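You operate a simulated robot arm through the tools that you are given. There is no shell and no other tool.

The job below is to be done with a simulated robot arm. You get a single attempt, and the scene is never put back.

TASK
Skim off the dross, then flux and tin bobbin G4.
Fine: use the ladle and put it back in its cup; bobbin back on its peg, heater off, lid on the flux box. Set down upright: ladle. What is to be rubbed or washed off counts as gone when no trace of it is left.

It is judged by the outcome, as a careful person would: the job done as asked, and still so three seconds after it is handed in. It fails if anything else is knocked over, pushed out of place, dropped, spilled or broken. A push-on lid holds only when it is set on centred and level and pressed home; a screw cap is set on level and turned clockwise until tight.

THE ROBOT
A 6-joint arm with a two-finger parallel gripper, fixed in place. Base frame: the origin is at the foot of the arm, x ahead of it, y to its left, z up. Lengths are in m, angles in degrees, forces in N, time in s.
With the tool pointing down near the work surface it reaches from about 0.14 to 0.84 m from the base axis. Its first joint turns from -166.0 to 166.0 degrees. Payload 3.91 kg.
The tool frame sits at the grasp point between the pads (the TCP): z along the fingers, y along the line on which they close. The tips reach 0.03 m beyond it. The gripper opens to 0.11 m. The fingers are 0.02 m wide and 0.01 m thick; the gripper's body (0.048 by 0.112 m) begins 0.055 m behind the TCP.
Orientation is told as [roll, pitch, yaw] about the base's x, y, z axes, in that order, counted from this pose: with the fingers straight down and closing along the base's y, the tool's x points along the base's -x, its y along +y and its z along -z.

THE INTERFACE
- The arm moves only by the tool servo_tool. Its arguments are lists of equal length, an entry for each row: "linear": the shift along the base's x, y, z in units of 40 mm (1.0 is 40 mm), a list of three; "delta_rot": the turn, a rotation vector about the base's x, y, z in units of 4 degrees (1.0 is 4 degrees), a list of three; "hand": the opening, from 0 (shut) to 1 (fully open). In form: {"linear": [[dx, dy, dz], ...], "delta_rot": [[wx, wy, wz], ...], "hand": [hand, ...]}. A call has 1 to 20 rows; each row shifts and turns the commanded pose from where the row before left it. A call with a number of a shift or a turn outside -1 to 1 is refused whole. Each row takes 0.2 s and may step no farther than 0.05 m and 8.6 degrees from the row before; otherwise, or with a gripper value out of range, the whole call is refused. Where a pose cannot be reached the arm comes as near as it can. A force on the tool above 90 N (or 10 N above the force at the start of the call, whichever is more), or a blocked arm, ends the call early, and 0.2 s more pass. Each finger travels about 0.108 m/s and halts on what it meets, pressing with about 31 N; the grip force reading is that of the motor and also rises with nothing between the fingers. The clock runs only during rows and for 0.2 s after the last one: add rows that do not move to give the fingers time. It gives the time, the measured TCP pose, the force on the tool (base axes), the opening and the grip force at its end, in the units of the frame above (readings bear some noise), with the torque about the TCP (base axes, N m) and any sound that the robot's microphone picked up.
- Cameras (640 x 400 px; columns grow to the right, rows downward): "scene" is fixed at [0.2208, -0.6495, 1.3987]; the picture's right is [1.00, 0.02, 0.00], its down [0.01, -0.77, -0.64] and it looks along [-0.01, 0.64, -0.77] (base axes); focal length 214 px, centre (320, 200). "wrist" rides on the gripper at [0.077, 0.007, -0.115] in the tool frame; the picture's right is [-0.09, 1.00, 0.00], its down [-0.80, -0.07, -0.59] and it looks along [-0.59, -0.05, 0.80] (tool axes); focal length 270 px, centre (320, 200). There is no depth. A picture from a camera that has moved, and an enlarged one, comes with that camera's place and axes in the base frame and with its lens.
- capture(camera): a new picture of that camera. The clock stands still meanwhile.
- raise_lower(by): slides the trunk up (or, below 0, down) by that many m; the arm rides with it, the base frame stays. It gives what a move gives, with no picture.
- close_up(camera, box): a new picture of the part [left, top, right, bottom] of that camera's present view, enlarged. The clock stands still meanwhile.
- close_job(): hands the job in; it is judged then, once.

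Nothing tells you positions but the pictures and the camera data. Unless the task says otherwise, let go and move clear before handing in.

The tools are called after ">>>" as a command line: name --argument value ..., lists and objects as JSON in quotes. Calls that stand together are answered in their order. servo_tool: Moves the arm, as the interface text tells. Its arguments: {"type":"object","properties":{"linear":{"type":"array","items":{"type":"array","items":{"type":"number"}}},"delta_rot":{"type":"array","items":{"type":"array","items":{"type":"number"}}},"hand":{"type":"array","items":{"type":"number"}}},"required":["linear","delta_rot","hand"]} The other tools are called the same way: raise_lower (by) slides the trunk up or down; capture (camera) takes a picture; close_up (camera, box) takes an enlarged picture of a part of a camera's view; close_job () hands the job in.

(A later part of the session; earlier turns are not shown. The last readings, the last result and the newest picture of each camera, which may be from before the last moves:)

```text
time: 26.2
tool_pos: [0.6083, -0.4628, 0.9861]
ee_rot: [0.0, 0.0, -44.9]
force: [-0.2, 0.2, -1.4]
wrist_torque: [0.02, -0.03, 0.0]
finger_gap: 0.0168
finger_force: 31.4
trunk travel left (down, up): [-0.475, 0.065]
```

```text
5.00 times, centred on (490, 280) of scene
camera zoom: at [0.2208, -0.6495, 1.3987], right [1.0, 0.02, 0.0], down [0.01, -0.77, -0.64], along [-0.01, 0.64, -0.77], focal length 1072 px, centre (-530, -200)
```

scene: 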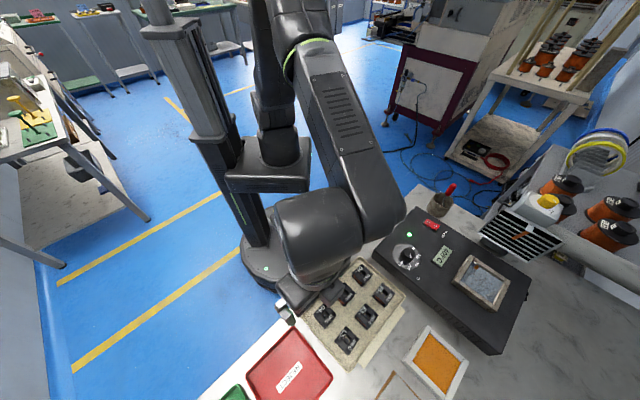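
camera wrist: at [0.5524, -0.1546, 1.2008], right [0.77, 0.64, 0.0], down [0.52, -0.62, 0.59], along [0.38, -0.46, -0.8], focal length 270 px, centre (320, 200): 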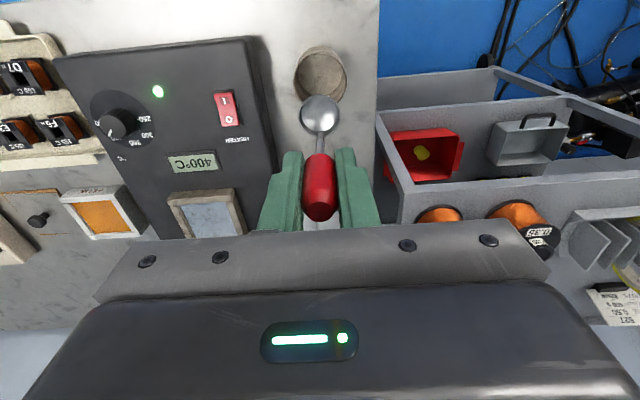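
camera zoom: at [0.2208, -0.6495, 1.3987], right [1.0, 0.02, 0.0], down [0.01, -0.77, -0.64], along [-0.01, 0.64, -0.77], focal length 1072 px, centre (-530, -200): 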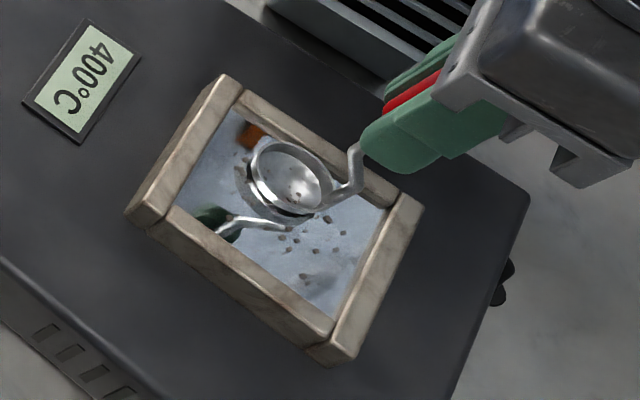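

Specks remain, and it seems the bowl was just skating above the solder. I press lightly on the surface and sweep again, then check.

>>> servo_tool --linear '[[0, 0, -0.09], [-0.1237, -0.1237, 0], [-0.1237, -0.1237, 0], [-0.1237, -0.1237, 0], [-0.1237, -0.1237, 0], [0, 0, 0]]' --delta_rot '[[0, 0, 0], [0, 0, 0], [0, 0, 0], [0, 0, 0], [0, 0, 0], [0, 0, 0]]' --hand '[0.1, 0.1, 0.1, 0.1, 0.1, 0.1]'

>>> close_up --camera "wrist" --box '[240, 40, 400, 200]'

>>> close_up --camera "scene" --box '[450, 240, 530, 320]'

```text
time: 27.6
tool_pos: [0.5874, -0.4801, 0.9843]
ee_rot: [0.0, -0.1, -45.0]
force: [2.9, 2.5, 11.2]
wrist_torque: [0.31, -0.24, -0.06]
finger_gap: 0.0171
finger_force: 30.9
trunk travel left (down, up): [-0.475, 0.065]
```

```text
2.50 times, centred on (320, 120) of wrist
camera zoom: at [0.5377, -0.4214, 1.0995], right [0.77, 0.64, 0.0], down [0.52, -0.62, 0.6], along [0.38, -0.46, -0.8], focal length 676 px, centre (320, 400)
```

zoom: 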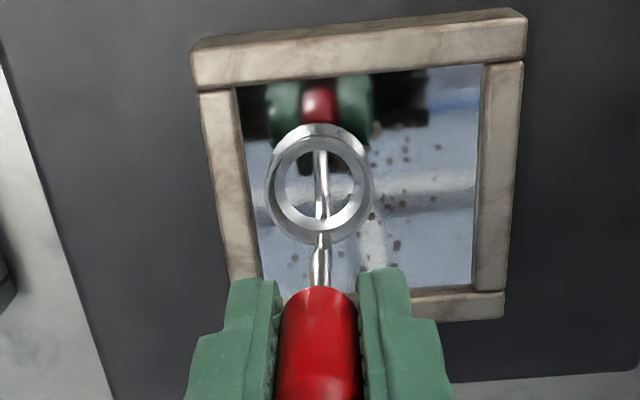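

```text
5.00 times, centred on (490, 280) of scene
camera zoom: at [0.2208, -0.6495, 1.3987], right [1.0, 0.02, 0.0], down [0.01, -0.77, -0.64], along [-0.01, 0.64, -0.77], focal length 1072 px, centre (-530, -200)
```

zoom: 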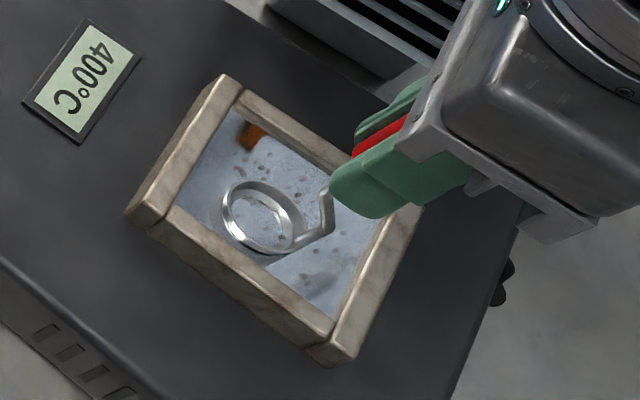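

>>> servo_tool --linear '[[0.1237, -0.1237, 0], [0.165, 0.165, 0], [0.165, 0.165, 0], [0.165, 0.165, 0], [0.1237, -0.1237, 0], [-0.165, -0.165, 0], [-0.165, -0.165, 0], [-0.165, -0.165, 0], [-0.1237, 0.1237, 0], [-0.1237, 0.1237, 0], [-0.1237, 0.1237, 0], [0.165, 0.165, 0], [0.165, 0.165, 0], [0.165, 0.165, 0], [-0.1237, 0.1237, 0], [-0.165, -0.165, 0], [-0.165, -0.165, 0], [-0.165, -0.165, 0], [0, 0, 0]]' --delta_rot '[[0, 0, 0], [0, 0, 0], [0, 0, 0], [0, 0, 0], [0, 0, 0], [0, 0, 0], [0, 0, 0], [0, 0, 0], [0, 0, 0], [0, 0, 0], [0, 0, 0], [0, 0, 0], [0, 0, 0], [0, 0, 0], [0, 0, 0], [0, 0, 0], [0, 0, 0], [0, 0, 0], [0, 0, 0]]' --hand '[0.1, 0.1, 0.1, 0.1, 0.1, 0.1, 0.1, 0.1, 0.1, 0.1, 0.1, 0.1, 0.1, 0.1, 0.1, 0.1, 0.1, 0.1, 0.1]'

>>> close_up --camera "wrist" --box '[240, 40, 400, 200]'

>>> close_up --camera "scene" --box '[450, 240, 530, 320]'

```text
time: 31.6
tool_pos: [0.5789, -0.4712, 0.9849]
ee_rot: [0.0, -0.1, -45.1]
force: [2.3, 3.8, 10.9]
wrist_torque: [0.38, -0.24, -0.02]
finger_gap: 0.0167
finger_force: 31.0
trunk travel left (down, up): [-0.475, 0.065]
```

```text
2.50 times, centred on (320, 120) of wrist
camera zoom: at [0.5282, -0.4124, 1.099], right [0.77, 0.64, 0.0], down [0.52, -0.62, 0.6], along [0.38, -0.46, -0.8], focal length 676 px, centre (320, 400)
```

zoom: 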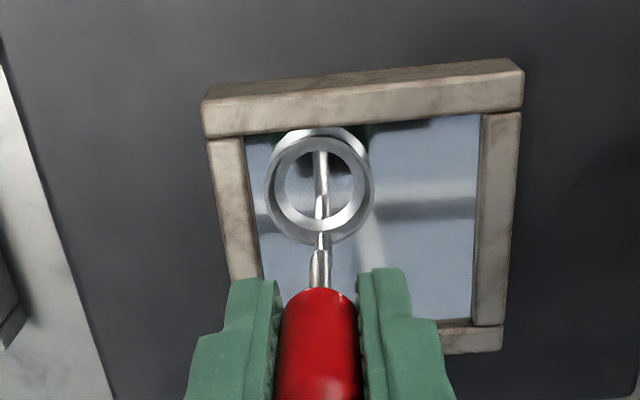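

```text
5.00 times, centred on (490, 280) of scene
camera zoom: at [0.2208, -0.6495, 1.3987], right [1.0, 0.02, 0.0], down [0.01, -0.77, -0.64], along [-0.01, 0.64, -0.77], focal length 1072 px, centre (-530, -200)
```

zoom: 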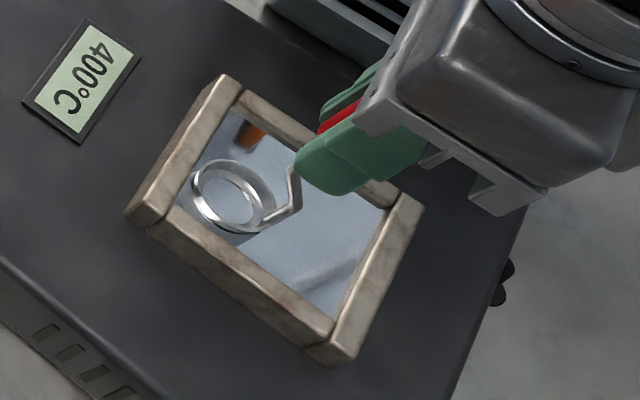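

The dross is gone after rubbing with light pressure. I lift the ladle out and check the whole surface.

>>> servo_tool --linear '[[0.2, 0, 0.2], [0.2, 0, 0.5], [0, 0, 0.9], [0, 0, 0.9], [0, 0, 0], [0, 0, 0]]' --delta_rot '[[0, 0, 0], [0, 0, 0], [0, 0, 0], [0, 0, 0], [0, 0, 0], [0, 0, 0]]' --hand '[0.1, 0.1, 0.1, 0.1, 0.1, 0.1]'

>>> close_up --camera "wrist" --box '[240, 40, 400, 200]'

>>> close_up --camera "scene" --box '[450, 240, 530, 320]'

```text
time: 33.0
tool_pos: [0.5969, -0.4727, 1.0867]
ee_rot: [0.0, 0.0, -44.9]
force: [0.3, 0.8, -0.7]
wrist_torque: [-0.04, 0.02, -0.03]
finger_gap: 0.017
finger_force: 30.4
trunk travel left (down, up): [-0.475, 0.065]
```

```text
2.50 times, centred on (320, 120) of wrist
camera zoom: at [0.5468, -0.4141, 1.2009], right [0.77, 0.64, 0.0], down [0.52, -0.62, 0.59], along [0.38, -0.46, -0.8], focal length 676 px, centre (320, 400)
```

zoom: 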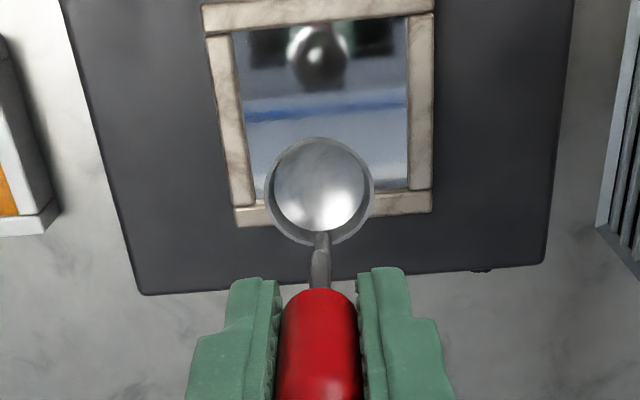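

```text
5.00 times, centred on (490, 280) of scene
camera zoom: at [0.2208, -0.6495, 1.3987], right [1.0, 0.02, 0.0], down [0.01, -0.77, -0.64], along [-0.01, 0.64, -0.77], focal length 1072 px, centre (-530, -200)
```

zoom: 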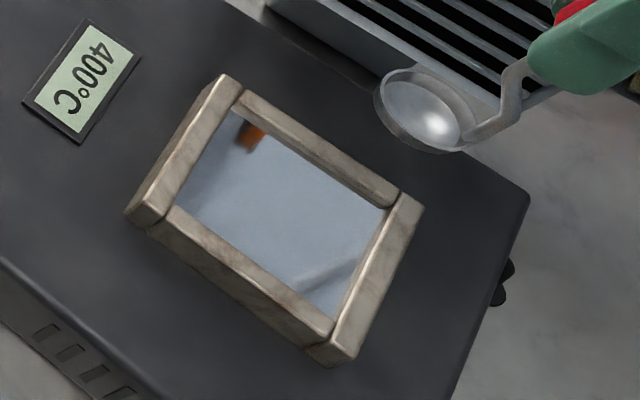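

The surface is clean. I carry the ladle back around to above its cup.

>>> servo_tool --linear '[[-0.794, 0.794, 0], [-0.794, 0.794, 0], [-0.794, 0.794, 0], [-0.794, 0.794, 0], [0.829, 0.829, 0], [0.829, 0.829, 0], [0.829, 0.829, 0], [0.829, 0.829, 0], [0, 0, 0], [0, 0, 0]]' --delta_rot '[[0, 0, 0], [0, 0, 0], [0, 0, 0], [0, 0, 0], [0, 0, 0], [0, 0, 0], [0, 0, 0], [0, 0, 0], [0, 0, 0], [0, 0, 0]]' --hand '[0.1, 0.1, 0.1, 0.1, 0.1, 0.1, 0.1, 0.1, 0.1, 0.1]'

>>> close_up --camera "wrist" --box '[240, 40, 400, 200]'

>>> close_up --camera "scene" --box '[400, 100, 520, 220]'

```text
time: 35.2
tool_pos: [0.6011, -0.2101, 1.0836]
ee_rot: [-0.1, 0.0, -45.1]
force: [-0.7, 0.2, -0.8]
wrist_torque: [-0.01, 0.01, 0.01]
finger_gap: 0.017
finger_force: 30.9
trunk travel left (down, up): [-0.475, 0.065]
```

```text
2.50 times, centred on (320, 120) of wrist
camera zoom: at [0.5507, -0.1522, 1.1985], right [0.77, 0.64, 0.0], down [0.52, -0.62, 0.59], along [0.38, -0.46, -0.8], focal length 676 px, centre (320, 400)
```

zoom: 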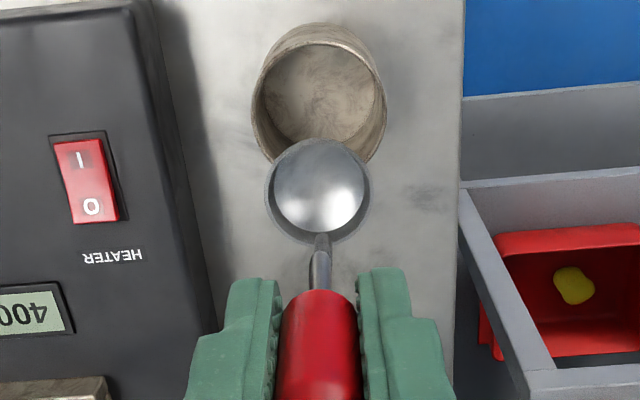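

```text
3.33 times, centred on (460, 160) of scene
camera zoom: at [0.2208, -0.6495, 1.3987], right [1.0, 0.02, 0.0], down [0.01, -0.77, -0.64], along [-0.01, 0.64, -0.77], focal length 715 px, centre (-147, 333)
```

zoom: 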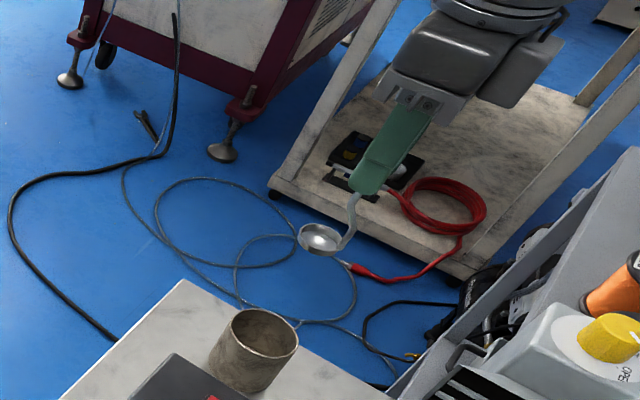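

>>> servo_tool --linear '[[0.04, -0.05, -0.9], [0, 0, -1], [0, 0, -1], [0, 0, -0.7], [0, 0, -0.2], [0, 0, -0.1], [0, 0, 0]]' --delta_rot '[[0, 0, 0], [0, 0, 0], [0, 0, 0], [0, 0, 0], [0, 0, 0], [0, 0, 0], [0, 0, 0]]' --hand '[0.1, 0.1, 0.1, 0.1, 0.1, 0.1, 0.1]'

>>> close_up --camera "wrist" --box '[240, 40, 400, 200]'

```text
time: 36.8
tool_pos: [0.6018, -0.2134, 0.9283]
ee_rot: [-0.1, 0.0, -45.0]
force: [0.3, 0.1, -0.9]
wrist_torque: [-0.01, -0.03, 0.04]
finger_gap: 0.017
finger_force: 30.6
trunk travel left (down, up): [-0.475, 0.065]
```

```text
2.50 times, centred on (320, 120) of wrist
camera zoom: at [0.5521, -0.1549, 1.0428], right [0.77, 0.64, 0.0], down [0.52, -0.62, 0.59], along [0.38, -0.46, -0.8], focal length 676 px, centre (320, 400)
```

zoom: 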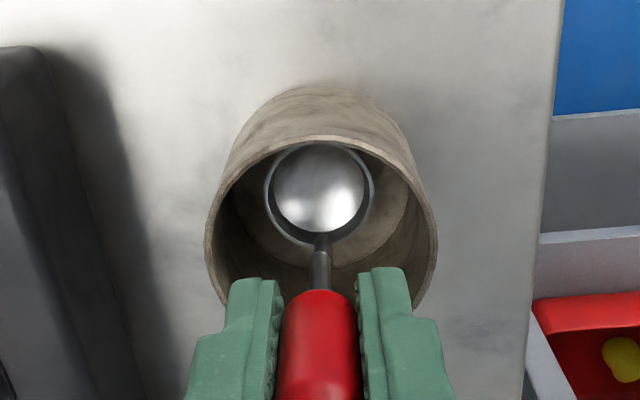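

>>> servo_tool --linear '[[0, 0, -0.05], [0, 0, 0]]' --delta_rot '[[0, 0, 0], [0, 0, 0]]' --hand '[0.1, 0.1]'

>>> servo_tool --linear '[[0, 0, -0.03], [0, 0, 0]]' --delta_rot '[[0, 0, 0], [0, 0, 0]]' --hand '[0.1, 0.1]'

```text
time: 37.4
tool_pos: [0.602, -0.2146, 0.9264]
ee_rot: [0.0, 0.1, -45.1]
force: [0.1, -0.4, -0.7]
wrist_torque: [0.01, 0.01, 0.0]
finger_gap: 0.017
finger_force: 30.9
trunk travel left (down, up): [-0.475, 0.065]
```

```text
time: 38.0
tool_pos: [0.6015, -0.2132, 0.9247]
ee_rot: [0.1, 0.1, -45.0]
force: [-0.2, 0.0, 0.1]
wrist_torque: [0.0, 0.0, 0.0]
finger_gap: 0.017
finger_force: 31.1
trunk travel left (down, up): [-0.475, 0.065]
```

>>> servo_tool --linear '[[0, 0, -0.02], [0, 0, 0]]' --delta_rot '[[0, 0, 0], [0, 0, 0]]' --hand '[0.1, 0.1]'

```text
time: 38.6
tool_pos: [0.6022, -0.2139, 0.925]
ee_rot: [-0.1, -0.1, -45.0]
force: [-0.1, -1.0, 5.8]
wrist_torque: [-0.11, -0.04, 0.02]
finger_gap: 0.0171
finger_force: 30.7
trunk travel left (down, up): [-0.475, 0.065]
```

The bowl is resting on the cup floor (5.8 N). I open slowly and rise clear.

>>> servo_tool --linear '[[0, 0, 0.01], [0, 0, 0], [0, 0, 0], [0, 0, 0], [0, 0, 0], [0, 0, 0.5], [0, 0, 1], [0, 0, 1], [0, 0, 1], [0, 0, 0]]' --delta_rot '[[0, 0, 0], [0, 0, 0], [0, 0, 0], [0, 0, 0], [0, 0, 0], [0, 0, 0], [0, 0, 0], [0, 0, 0], [0, 0, 0], [0, 0, 0]]' --hand '[0.17, 0.25, 0.4, 0.6, 0.6, 0.6, 0.6, 0.6, 0.6, 0.6]'

>>> close_up --camera "wrist" --box '[240, 40, 400, 200]'

>>> close_up --camera "scene" --box '[400, 140, 500, 230]'

```text
time: 40.8
tool_pos: [0.6019, -0.2113, 1.0657]
ee_rot: [0.0, 0.0, -45.0]
force: [-0.2, 1.1, 0.5]
wrist_torque: [0.0, 0.01, 0.01]
finger_gap: 0.0657
finger_force: 0.0
trunk travel left (down, up): [-0.475, 0.065]
```

```text
2.50 times, centred on (320, 120) of wrist
camera zoom: at [0.5526, -0.1531, 1.1804], right [0.77, 0.64, 0.0], down [0.52, -0.62, 0.59], along [0.38, -0.46, -0.8], focal length 676 px, centre (320, 400)
```

zoom: 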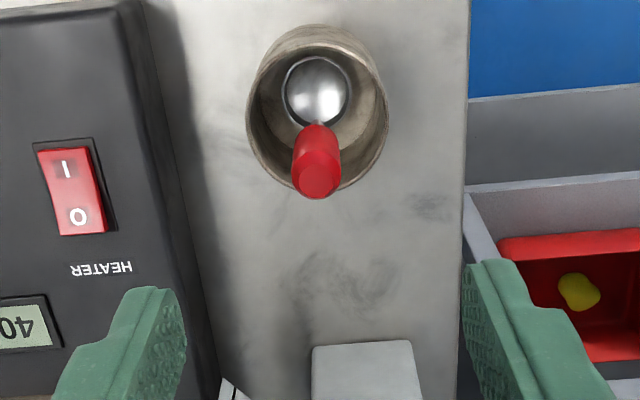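

```text
4.44 times, centred on (450, 185) of scene
camera zoom: at [0.2208, -0.6495, 1.3987], right [1.0, 0.02, 0.0], down [0.01, -0.77, -0.64], along [-0.01, 0.64, -0.77], focal length 953 px, centre (-258, 267)
```

zoom: 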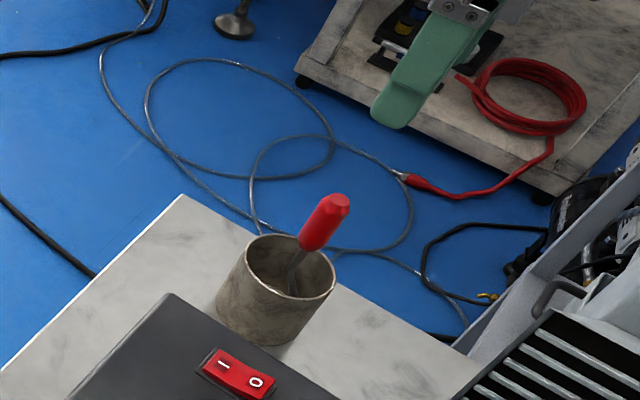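

The ladle stands upright in its cup. Now I go over G4 with a modest opening to check alignment for gripping.

>>> servo_tool --linear '[[-0.854, -0.7425, 0], [-0.854, -0.7425, 0], [-0.854, -0.7425, 0], [-0.854, -0.7425, 0], [-0.854, -0.7425, 0], [-0.854, -0.7425, 0], [-0.854, -0.7425, 0], [-0.854, -0.7425, 0], [-0.854, -0.7425, 0], [-0.854, -0.7425, -0.6], [-0.854, -0.7425, -1], [0, 0, -0.8], [0, 0, 0], [0, 0, 0]]' --delta_rot '[[0, 0, 0], [0, 0, 0], [0, 0, 0], [0, 0, 0], [0, 0, 0], [0, 0, 0], [0, 0, 0], [0, 0, 0], [0, 0, 0], [0, 0, 0], [0, 0, 0], [0, 0, 0], [0, 0, 0], [0, 0, 0]]' --hand '[0.6, 0.6, 0.6, 0.6, 0.6, 0.6, 0.52, 0.52, 0.52, 0.52, 0.52, 0.52, 0.52, 0.52]'

>>> capture --camera "wrist"

>>> close_up --camera "wrist" --box '[240, 60, 400, 220]'

>>> close_up --camera "scene" --box '[270, 260, 390, 360]'

```text
refused: row 10 steps farther than a row can; nothing moved
```

```text
taken
camera wrist: at [0.5526, -0.1531, 1.1804], right [0.77, 0.64, 0.0], down [0.52, -0.62, 0.59], along [0.38, -0.46, -0.8], focal length 270 px, centre (320, 200)
```

wrist: 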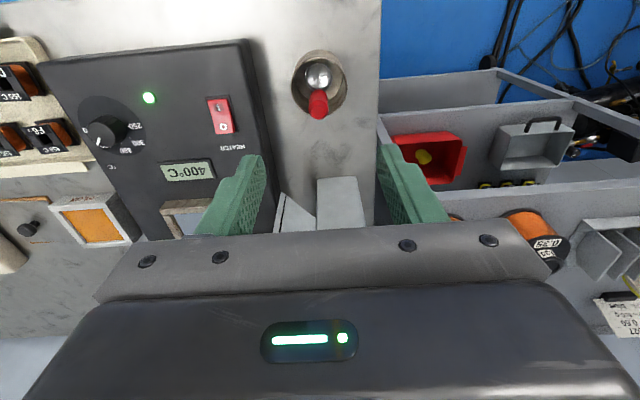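

```text
2.50 times, centred on (320, 140) of wrist
camera zoom: at [0.5526, -0.1531, 1.1804], right [0.77, 0.64, 0.0], down [0.52, -0.62, 0.59], along [0.38, -0.46, -0.8], focal length 676 px, centre (320, 350)
```

zoom: 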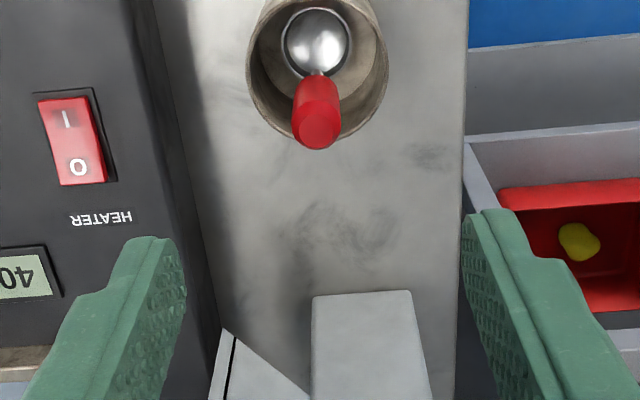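

```text
4.00 times, centred on (330, 310) of scene
camera zoom: at [0.2208, -0.6495, 1.3987], right [1.0, 0.02, 0.0], down [0.01, -0.77, -0.64], along [-0.01, 0.64, -0.77], focal length 858 px, centre (280, -240)
```

zoom: 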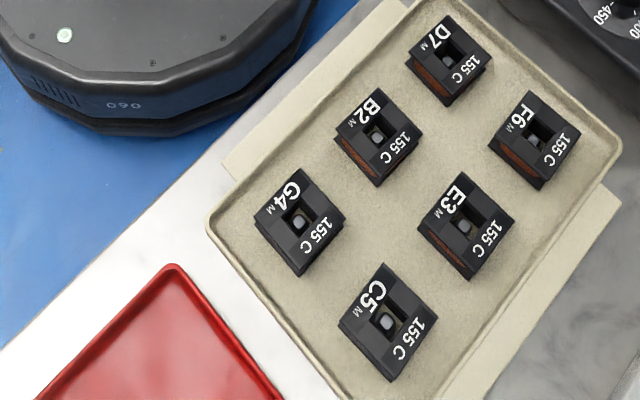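

The call was refused for too-long rows; I resend with the descent separated.

>>> servo_tool --linear '[[-0.854, -0.7425, 0], [-0.854, -0.7425, 0], [-0.854, -0.7425, 0], [-0.854, -0.7425, 0], [-0.854, -0.7425, 0], [-0.854, -0.7425, 0], [-0.854, -0.7425, 0], [-0.854, -0.7425, 0], [-0.854, -0.7425, 0], [-0.854, -0.7425, 0], [-0.854, -0.7425, 0], [0, 0, -0.9], [0, 0, -0.9], [0, 0, -0.8], [0, 0, 0], [0, 0, 0]]' --delta_rot '[[0, 0, 0], [0, 0, 0], [0, 0, 0], [0, 0, 0], [0, 0, 0], [0, 0, 0], [0, 0, 0], [0, 0, 0], [0, 0, 0], [0, 0, 0], [0, 0, 0], [0, 0, 0], [0, 0, 0], [0, 0, 0], [0, 0, 0], [0, 0, 0]]' --hand '[0.6, 0.6, 0.6, 0.6, 0.6, 0.6, 0.52, 0.52, 0.52, 0.52, 0.52, 0.52, 0.52, 0.52, 0.52, 0.52]'

>>> capture --camera "wrist"

>>> close_up --camera "wrist" --box '[240, 60, 400, 220]'

>>> close_up --camera "scene" --box '[270, 260, 390, 360]'

```text
time: 44.2
tool_pos: [0.2244, -0.5391, 0.9589]
ee_rot: [0.0, 0.0, -45.0]
force: [-0.3, -0.3, -0.3]
wrist_torque: [0.0, -0.01, 0.02]
finger_gap: 0.057
finger_force: 0.2
trunk travel left (down, up): [-0.475, 0.065]
```

```text
taken
camera wrist: at [0.1741, -0.4812, 1.0738], right [0.77, 0.64, 0.0], down [0.52, -0.62, 0.59], along [0.38, -0.46, -0.8], focal length 270 px, centre (320, 200)
```

wrist: 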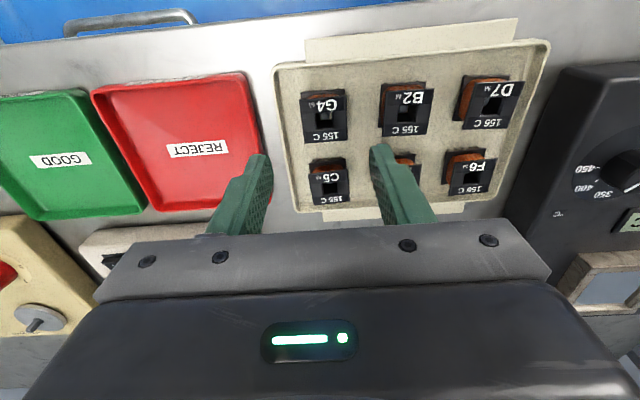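

```text
2.50 times, centred on (320, 140) of wrist
camera zoom: at [0.1741, -0.4812, 1.0738], right [0.77, 0.64, 0.0], down [0.52, -0.62, 0.59], along [0.38, -0.46, -0.8], focal length 676 px, centre (320, 350)
```

zoom: 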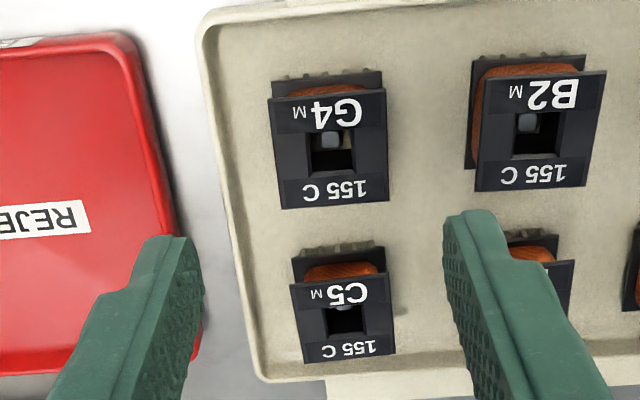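

```text
4.00 times, centred on (330, 310) of scene
camera zoom: at [0.2208, -0.6495, 1.3987], right [1.0, 0.02, 0.0], down [0.01, -0.77, -0.64], along [-0.01, 0.64, -0.77], focal length 858 px, centre (280, -240)
```

zoom: 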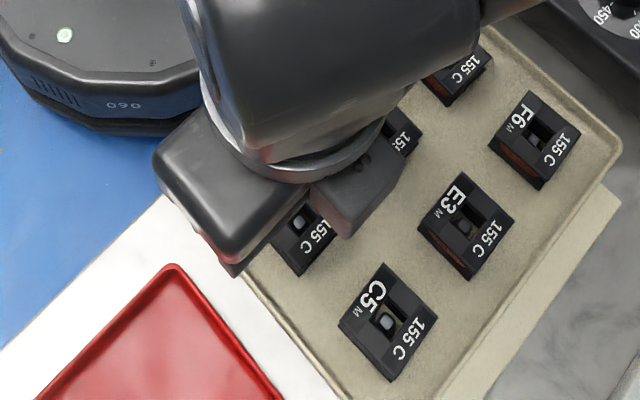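

I have G4's top at about (0.228, -0.539, 0.855). To judge the tray rim and pin heights before gripping, I tilt back for a low side view of the bobbin.

>>> servo_tool --linear '[[-0.277, 0.277, 0], [-0.277, 0.277, 0], [-0.277, 0.277, -0.2], [-0.277, 0.277, -0.4], [-0.277, 0.277, -0.4], [-0.277, 0.277, -0.4], [0, 0, 0], [0, 0, 0]]' --delta_rot '[[-0.943, -0.943, 0], [-0.943, -0.943, 0], [-0.943, -0.943, 0], [-0.943, -0.943, 0], [-0.943, -0.943, 0], [-0.943, -0.943, 0], [0, 0, 0], [0, 0, 0]]' --hand '[1, 1, 1, 1, 1, 1, 1, 1]'

>>> capture --camera "wrist"

>>> close_up --camera "wrist" --box '[260, 120, 380, 200]'

```text
time: 46.0
tool_pos: [0.1589, -0.4737, 0.9043]
ee_rot: [0.0, -32.0, -45.1]
force: [-0.2, 0.1, -0.7]
wrist_torque: [-0.01, 0.01, 0.02]
finger_gap: 0.1096
finger_force: 0.1
trunk travel left (down, up): [-0.475, 0.065]
```

```text
taken
camera wrist: at [0.0739, -0.3811, 0.9615], right [0.76, 0.65, 0.05], down [0.21, -0.31, 0.93], along [0.62, -0.69, -0.37], focal length 270 px, centre (320, 200)
```

wrist: 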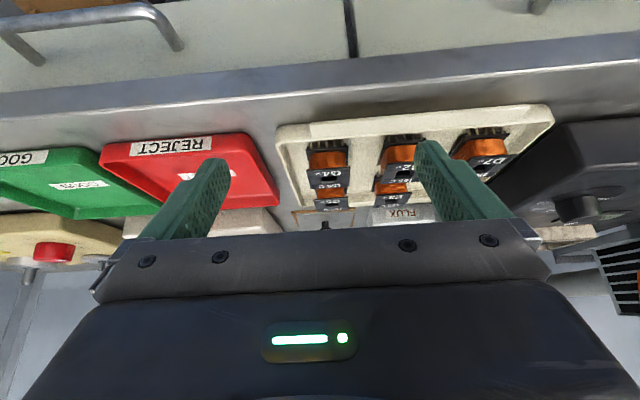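

```text
5.00 times, centred on (320, 160) of wrist
camera zoom: at [0.0739, -0.3811, 0.9615], right [0.76, 0.65, 0.05], down [0.21, -0.31, 0.93], along [0.62, -0.69, -0.37], focal length 1351 px, centre (320, 400)
```

zoom: 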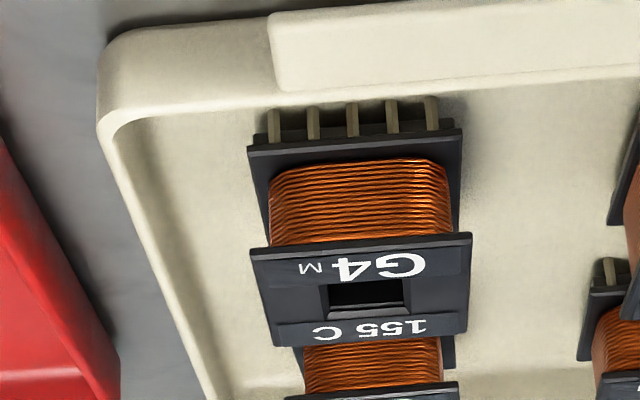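

The side view shows G4: top ≈0.855, lower flange ≈0.832–0.837, five pins pointing down to ≈0.824 on the robot side; the tray rim is about 0.844 and close. I return to vertical over G4 and narrow the opening to fit between rim and bobbin.

>>> servo_tool --linear '[[0.284, -0.272, 0.107], [0.284, -0.272, 0.107], [0.284, -0.272, 0.107], [0.284, -0.272, 0.107], [0.284, -0.272, 0.107], [0.284, -0.272, 0.107], [0, 0, 0], [0, 0, -0.9], [0, 0, 0], [0, 0, 0]]' --delta_rot '[[0.943, 0.943, 0], [0.943, 0.943, 0], [0.943, 0.943, 0], [0.943, 0.943, 0], [0.943, 0.943, 0], [0.943, 0.943, 0], [0, 0, 0], [0, 0, 0], [0, 0, 0], [0, 0, 0]]' --hand '[1, 0.9, 0.7, 0.39, 0.39, 0.39, 0.39, 0.39, 0.39, 0.39]'

>>> capture --camera "wrist"

>>> close_up --camera "wrist" --box '[240, 100, 400, 240]'

>>> close_up --camera "scene" --box '[280, 270, 370, 345]'

```text
time: 48.2
tool_pos: [0.2271, -0.5397, 0.8944]
ee_rot: [0.0, 0.0, -45.0]
force: [0.1, 0.5, 0.2]
wrist_torque: [0.02, -0.03, 0.01]
finger_gap: 0.0429
finger_force: 0.0
trunk travel left (down, up): [-0.475, 0.065]
```

```text
taken
camera wrist: at [0.1772, -0.4809, 1.0089], right [0.77, 0.64, 0.0], down [0.52, -0.62, 0.59], along [0.38, -0.46, -0.8], focal length 270 px, centre (320, 200)
```

wrist: 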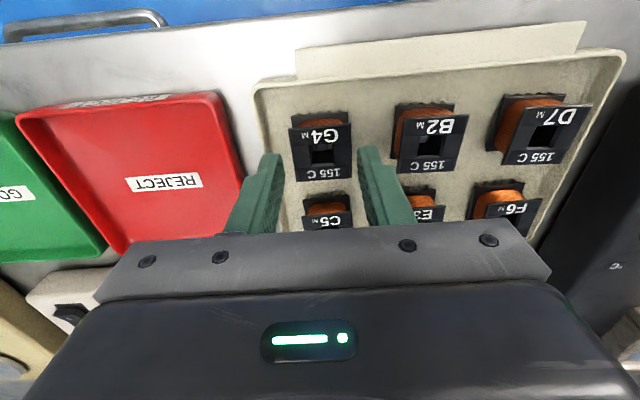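

```text
2.86 times, centred on (320, 170) of wrist
camera zoom: at [0.1772, -0.4809, 1.0089], right [0.77, 0.64, 0.0], down [0.52, -0.62, 0.59], along [0.38, -0.46, -0.8], focal length 772 px, centre (320, 286)
```

zoom: 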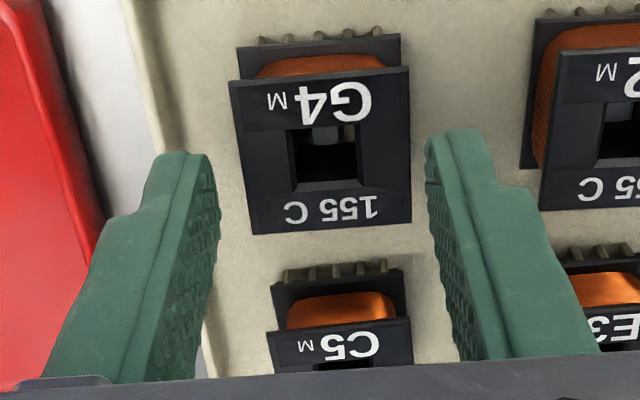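

```text
5.33 times, centred on (325, 308) of scene
camera zoom: at [0.2208, -0.6495, 1.3987], right [1.0, 0.02, 0.0], down [0.01, -0.77, -0.64], along [-0.01, 0.64, -0.77], focal length 1144 px, centre (293, -373)
```

zoom: 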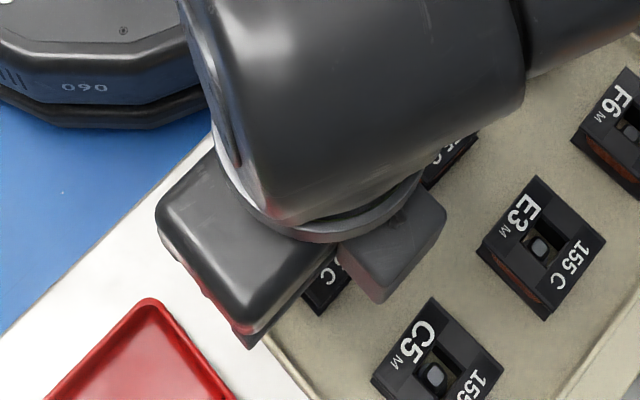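

The fingers straddle G4 centrally with about 3 mm clearance each side. I descend in small steps, watching force.

>>> servo_tool --linear '[[0, 0, -0.3], [0, 0, -0.1], [0, 0, -0.1], [0, 0, -0.05], [0, 0, 0]]' --delta_rot '[[0, 0, 0], [0, 0, 0], [0, 0, 0], [0, 0, 0], [0, 0, 0]]' --hand '[0.39, 0.39, 0.39, 0.39, 0.39]'

>>> close_up --camera "wrist" --box '[220, 100, 400, 240]'

```text
time: 49.4
tool_pos: [0.227, -0.5396, 0.8721]
ee_rot: [0.0, 0.1, -45.1]
force: [0.1, 0.8, 0.5]
wrist_torque: [0.01, -0.02, 0.01]
finger_gap: 0.0428
finger_force: 0.0
trunk travel left (down, up): [-0.475, 0.065]
```

```text
2.86 times, centred on (310, 170) of wrist
camera zoom: at [0.1777, -0.4806, 0.9865], right [0.77, 0.64, 0.0], down [0.52, -0.62, 0.59], along [0.38, -0.46, -0.8], focal length 772 px, centre (349, 286)
```

zoom: 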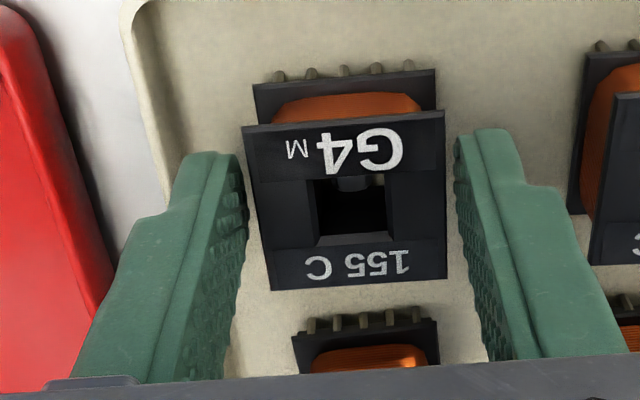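

>>> servo_tool --linear '[[0, 0, -0.1], [0, 0, -0.1], [0, 0, 0], [0, 0, 0], [0, 0, 0], [0, 0, 0]]' --delta_rot '[[0, 0, 0], [0, 0, 0], [0, 0, 0], [0, 0, 0], [0, 0, 0], [0, 0, 0]]' --hand '[0.39, 0.39, 0.36, 0.28, 0.2, 0.2]'

>>> close_up --camera "wrist" --box '[220, 100, 400, 240]'

```text
time: 50.8
tool_pos: [0.2284, -0.5375, 0.8645]
ee_rot: [0.0, 0.0, -45.0]
force: [0.0, -0.8, 0.3]
wrist_torque: [-0.02, -0.01, -0.05]
finger_gap: 0.0376
finger_force: 31.1
trunk travel left (down, up): [-0.475, 0.065]
```

```text
2.86 times, centred on (310, 170) of wrist
camera zoom: at [0.1777, -0.4801, 0.9781], right [0.77, 0.64, 0.0], down [0.52, -0.62, 0.59], along [0.38, -0.46, -0.8], focal length 772 px, centre (349, 286)
```

zoom: 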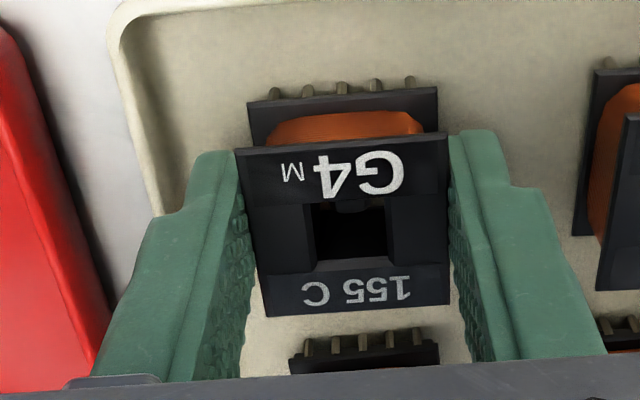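

G4 is gripped at 37.6 mm. I lift straight up off the peg and check it.

>>> servo_tool --linear '[[0, 0, 0.3], [0, 0, 0.6], [0, 0, 0.9], [0, 0, 0.9], [0, 0, 0], [0, 0, 0]]' --delta_rot '[[0, 0, 0], [0, 0, 0], [0, 0, 0], [0, 0, 0], [0, 0, 0], [0, 0, 0]]' --hand '[0.2, 0.2, 0.2, 0.2, 0.2, 0.2]'

>>> capture --camera "wrist"

>>> close_up --camera "wrist" --box '[240, 60, 420, 240]'

>>> capture --camera "scene"

```text
time: 52.2
tool_pos: [0.2303, -0.5396, 0.9696]
ee_rot: [-0.1, 0.0, -45.0]
force: [0.3, -0.1, 0.0]
wrist_torque: [-0.01, 0.0, -0.02]
finger_gap: 0.0222
finger_force: 0.0
trunk travel left (down, up): [-0.475, 0.065]
```

```text
taken
camera wrist: at [0.1795, -0.4809, 1.0843], right [0.77, 0.64, 0.0], down [0.52, -0.62, 0.59], along [0.38, -0.46, -0.8], focal length 270 px, centre (320, 200)
```

wrist: 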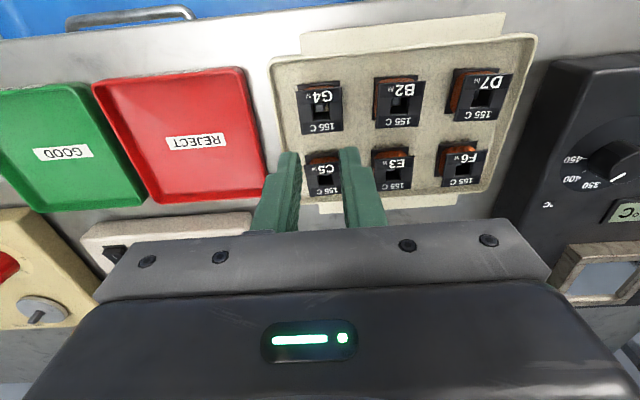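

```text
2.22 times, centred on (330, 150) of wrist
camera zoom: at [0.1795, -0.4809, 1.0843], right [0.77, 0.64, 0.0], down [0.52, -0.62, 0.59], along [0.38, -0.46, -0.8], focal length 601 px, centre (298, 311)
```

zoom: 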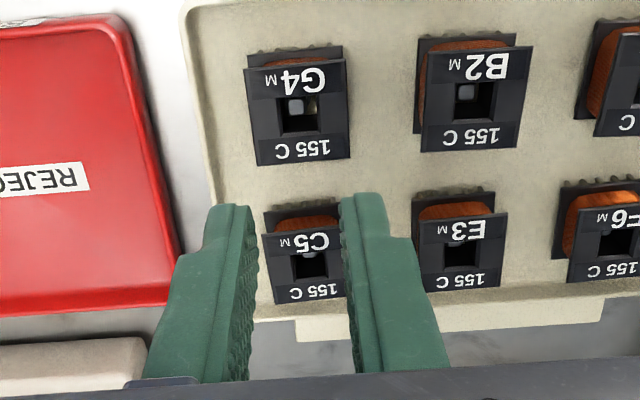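

```text
taken
```

scene: 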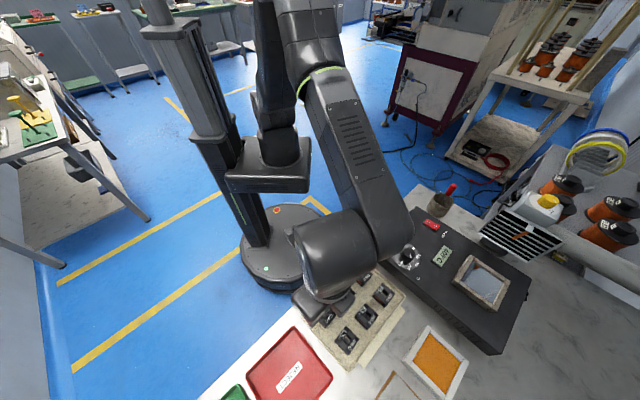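

G4 slipped out and is still seated on its peg. I reopen, realign, and will grip lower so the pads cover both flanges.

>>> servo_tool --linear '[[0, 0, 0], [0, 0, -0.9], [0, 0, -0.9], [0, 0, -0.3], [0, 0, 0], [0, 0, 0]]' --delta_rot '[[0, 0, 0], [0, 0, 0], [0, 0, 0], [0, 0, 0], [0, 0, 0], [0, 0, 0]]' --hand '[0.39, 0.39, 0.39, 0.39, 0.39, 0.39]'

>>> close_up --camera "wrist" --box '[220, 80, 400, 220]'

>>> close_up --camera "wrist" --box '[275, 100, 365, 180]'

```text
time: 53.6
tool_pos: [0.2292, -0.539, 0.8887]
ee_rot: [0.0, 0.1, -44.9]
force: [0.3, 0.4, -0.2]
wrist_torque: [-0.02, 0.01, 0.02]
finger_gap: 0.0429
finger_force: 0.0
trunk travel left (down, up): [-0.475, 0.065]
```

```text
2.86 times, centred on (310, 150) of wrist
camera zoom: at [0.179, -0.4796, 1.0023], right [0.77, 0.64, 0.0], down [0.52, -0.62, 0.59], along [0.38, -0.46, -0.8], focal length 772 px, centre (349, 343)
```

zoom: 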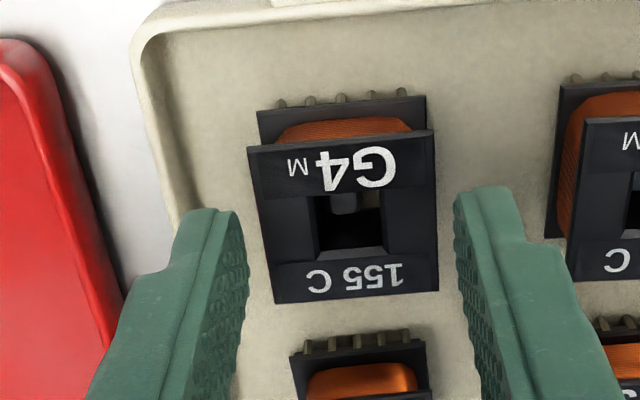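

```text
5.00 times, centred on (320, 140) of wrist
camera zoom: at [0.179, -0.4796, 1.0023], right [0.77, 0.64, 0.0], down [0.52, -0.62, 0.59], along [0.38, -0.46, -0.8], focal length 1351 px, centre (320, 500)
```

zoom: 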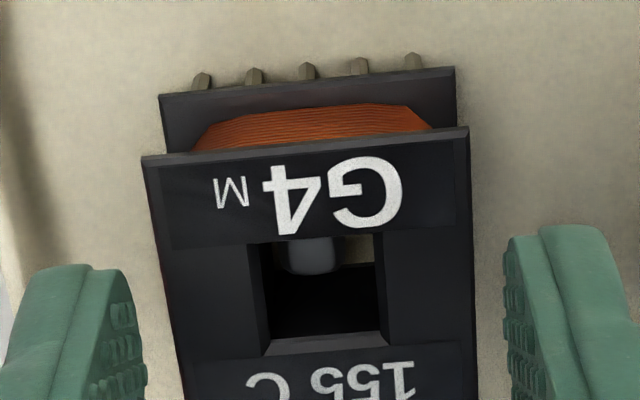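

>>> servo_tool --linear '[[-0.07, 0.07, -0.2], [0, 0, -0.2], [0, 0, -0.2], [0, 0, -0.12], [0, 0, 0], [0, 0, 0], [0, 0, 0], [0, 0, 0], [0, 0, 0]]' --delta_rot '[[0, 0, 0], [0, 0, 0], [0, 0, 0], [0, 0, 0], [0, 0, 0], [0, 0, 0], [0, 0, 0], [0, 0, 0], [0, 0, 0]]' --hand '[0.39, 0.39, 0.39, 0.39, 0.39, 0.33, 0.2, 0.1, 0.1]'

>>> servo_tool --linear '[[0, 0, 0.05], [0, 0, 0.05], [0, 0, 0]]' --delta_rot '[[0, 0, 0], [0, 0, 0], [0, 0, 0]]' --hand '[0.1, 0.1, 0.1]'

>>> close_up --camera "wrist" --box '[220, 100, 400, 240]'

```text
time: 55.6
tool_pos: [0.225, -0.535, 0.8592]
ee_rot: [0.0, -0.2, -45.0]
force: [-0.1, -0.5, -0.3]
wrist_torque: [-0.01, 0.02, -0.01]
finger_gap: 0.0375
finger_force: 31.1
trunk travel left (down, up): [-0.475, 0.065]
```

```text
time: 56.4
tool_pos: [0.2257, -0.5355, 0.8631]
ee_rot: [0.0, 0.0, -45.0]
force: [0.3, 0.0, -0.3]
wrist_torque: [0.01, -0.03, 0.02]
finger_gap: 0.0374
finger_force: 30.5
trunk travel left (down, up): [-0.475, 0.065]
```

```text
2.86 times, centred on (310, 170) of wrist
camera zoom: at [0.1746, -0.4773, 0.978], right [0.77, 0.64, 0.0], down [0.52, -0.62, 0.59], along [0.38, -0.46, -0.8], focal length 772 px, centre (349, 286)
```

zoom: 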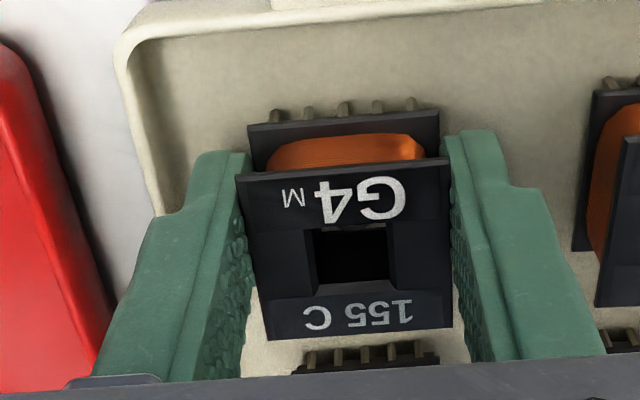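

>>> servo_tool --linear '[[0, 0, 0.1], [0, 0, 0.1], [0, 0, 0]]' --delta_rot '[[0, 0, 0], [0, 0, 0], [0, 0, 0]]' --hand '[0.1, 0.1, 0.1]'

>>> close_up --camera "wrist" --box '[220, 100, 400, 240]'

```text
time: 57.2
tool_pos: [0.2245, -0.535, 0.8712]
ee_rot: [0.0, 0.0, -45.0]
force: [0.8, -0.4, -1.3]
wrist_torque: [-0.02, 0.03, -0.05]
finger_gap: 0.0372
finger_force: 30.4
trunk travel left (down, up): [-0.475, 0.065]
```

```text
2.86 times, centred on (310, 170) of wrist
camera zoom: at [0.1743, -0.4777, 0.986], right [0.77, 0.64, 0.0], down [0.52, -0.62, 0.59], along [0.38, -0.46, -0.8], focal length 772 px, centre (349, 286)
```

zoom: 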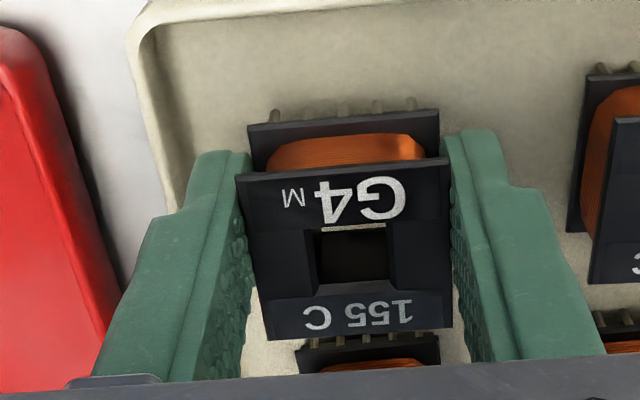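

It is held now (bobbin stays fixed in the view while the tray recedes). I lift on gently.

>>> servo_tool --linear '[[0, 0, 0.15], [0, 0, 0.25], [0, 0, 0.35], [0, 0, 0.5], [0, 0, 0.5], [0, 0, 0.5], [0, 0, 0.4], [0, 0, 0]]' --delta_rot '[[0, 0, 0], [0, 0, 0], [0, 0, 0], [0, 0, 0], [0, 0, 0], [0, 0, 0], [0, 0, 0], [0, 0, 0]]' --hand '[0.1, 0.1, 0.1, 0.1, 0.1, 0.1, 0.1, 0.1]'

>>> close_up --camera "wrist" --box '[220, 80, 400, 220]'

>>> close_up --camera "scene" --box '[270, 240, 390, 360]'

```text
time: 59.0
tool_pos: [0.2251, -0.5362, 0.9757]
ee_rot: [0.0, 0.0, -45.0]
force: [0.1, 0.1, 0.1]
wrist_torque: [0.02, -0.01, -0.02]
finger_gap: 0.0372
finger_force: 30.8
trunk travel left (down, up): [-0.475, 0.065]
```

```text
2.86 times, centred on (310, 150) of wrist
camera zoom: at [0.1755, -0.4787, 1.0913], right [0.77, 0.64, 0.0], down [0.52, -0.62, 0.59], along [0.38, -0.46, -0.8], focal length 772 px, centre (349, 343)
```

zoom: 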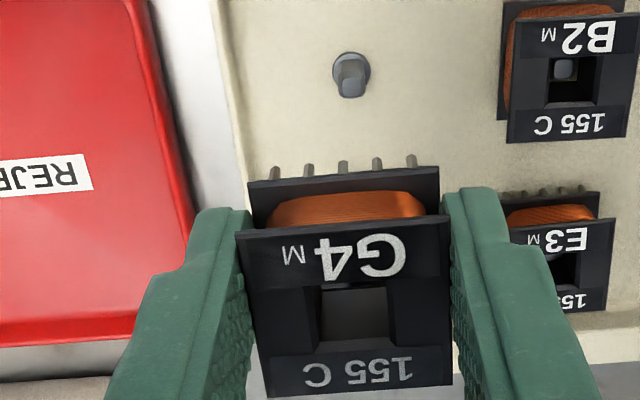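

```text
3.33 times, centred on (330, 300) of scene
camera zoom: at [0.2208, -0.6495, 1.3987], right [1.0, 0.02, 0.0], down [0.01, -0.77, -0.64], along [-0.01, 0.64, -0.77], focal length 715 px, centre (287, -133)
```

zoom: 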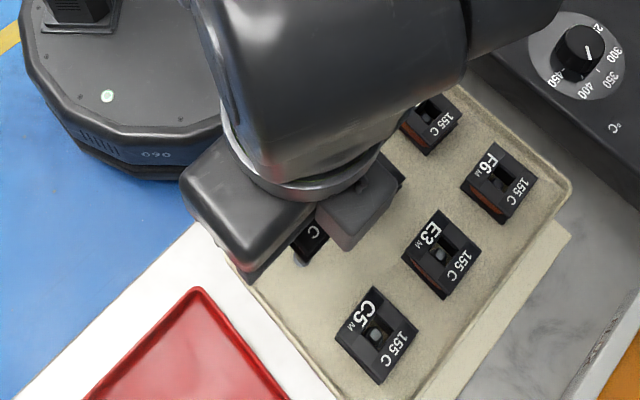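

G4 hangs level in the grip, pins ~36 mm below the TCP. I carry it over to the flux box and look down at it.

>>> servo_tool --linear '[[0.3, -0.11, 0.078], [0.6, -0.22, 0.078], [0.75, -0.28, 0.078], [0.75, -0.28, 0.078], [0.75, -0.28, 0.078], [0.75, -0.28, 0.078], [0.75, -0.28, 0.078], [0.75, -0.28, 0.078], [0.5, -0.19, 0], [0, 0, 0], [0, 0, 0]]' --delta_rot '[[0, 0, 0], [0, 0, 0], [0, 0, 0], [0, 0, 0], [0, 0, 0], [0, 0, 0], [0, 0, 0], [0, 0, 0], [0, 0, 0], [0, 0, 0], [0, 0, 0]]' --hand '[0.1, 0.1, 0.1, 0.1, 0.1, 0.1, 0.1, 0.1, 0.1, 0.1, 0.1]'

>>> capture --camera "wrist"

>>> close_up --camera "wrist" --box '[240, 40, 400, 200]'

>>> close_up --camera "scene" --box '[370, 280, 490, 400]'

```text
time: 61.4
tool_pos: [0.4595, -0.6248, 1.0031]
ee_rot: [0.0, 0.1, -45.1]
force: [-0.9, 0.4, -0.4]
wrist_torque: [0.04, 0.04, -0.01]
finger_gap: 0.0372
finger_force: 30.9
trunk travel left (down, up): [-0.475, 0.065]
```

```text
taken
camera wrist: at [0.4101, -0.5666, 1.1167], right [0.77, 0.64, 0.0], down [0.52, -0.62, 0.59], along [0.38, -0.46, -0.8], focal length 270 px, centre (320, 200)
```

wrist: 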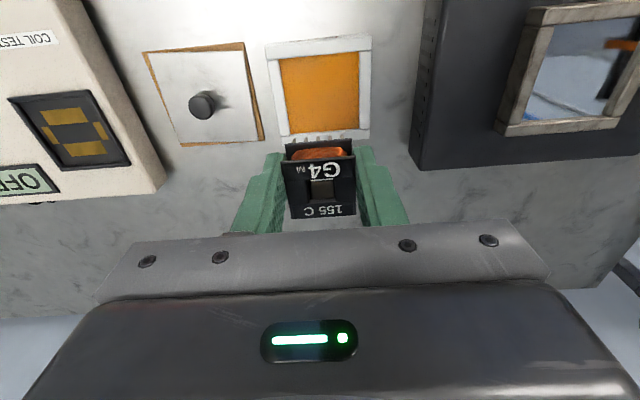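

```text
2.50 times, centred on (320, 120) of wrist
camera zoom: at [0.4101, -0.5666, 1.1167], right [0.77, 0.64, 0.0], down [0.52, -0.62, 0.59], along [0.38, -0.46, -0.8], focal length 676 px, centre (320, 400)
```

zoom: 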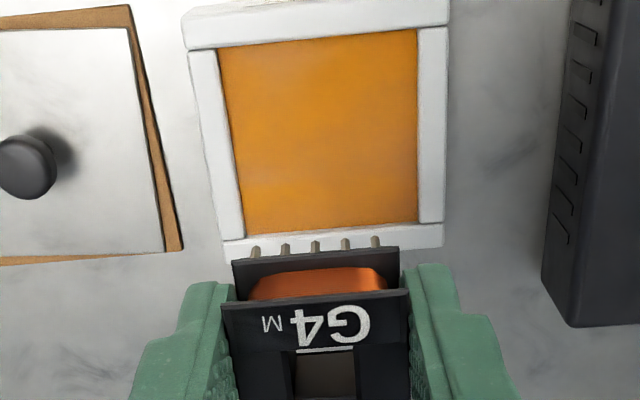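

```text
3.33 times, centred on (430, 340) of scene
camera zoom: at [0.2208, -0.6495, 1.3987], right [1.0, 0.02, 0.0], down [0.01, -0.77, -0.64], along [-0.01, 0.64, -0.77], focal length 715 px, centre (-47, -267)
```

zoom: 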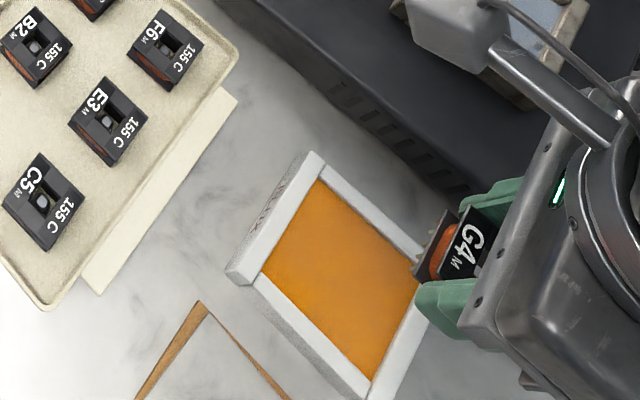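

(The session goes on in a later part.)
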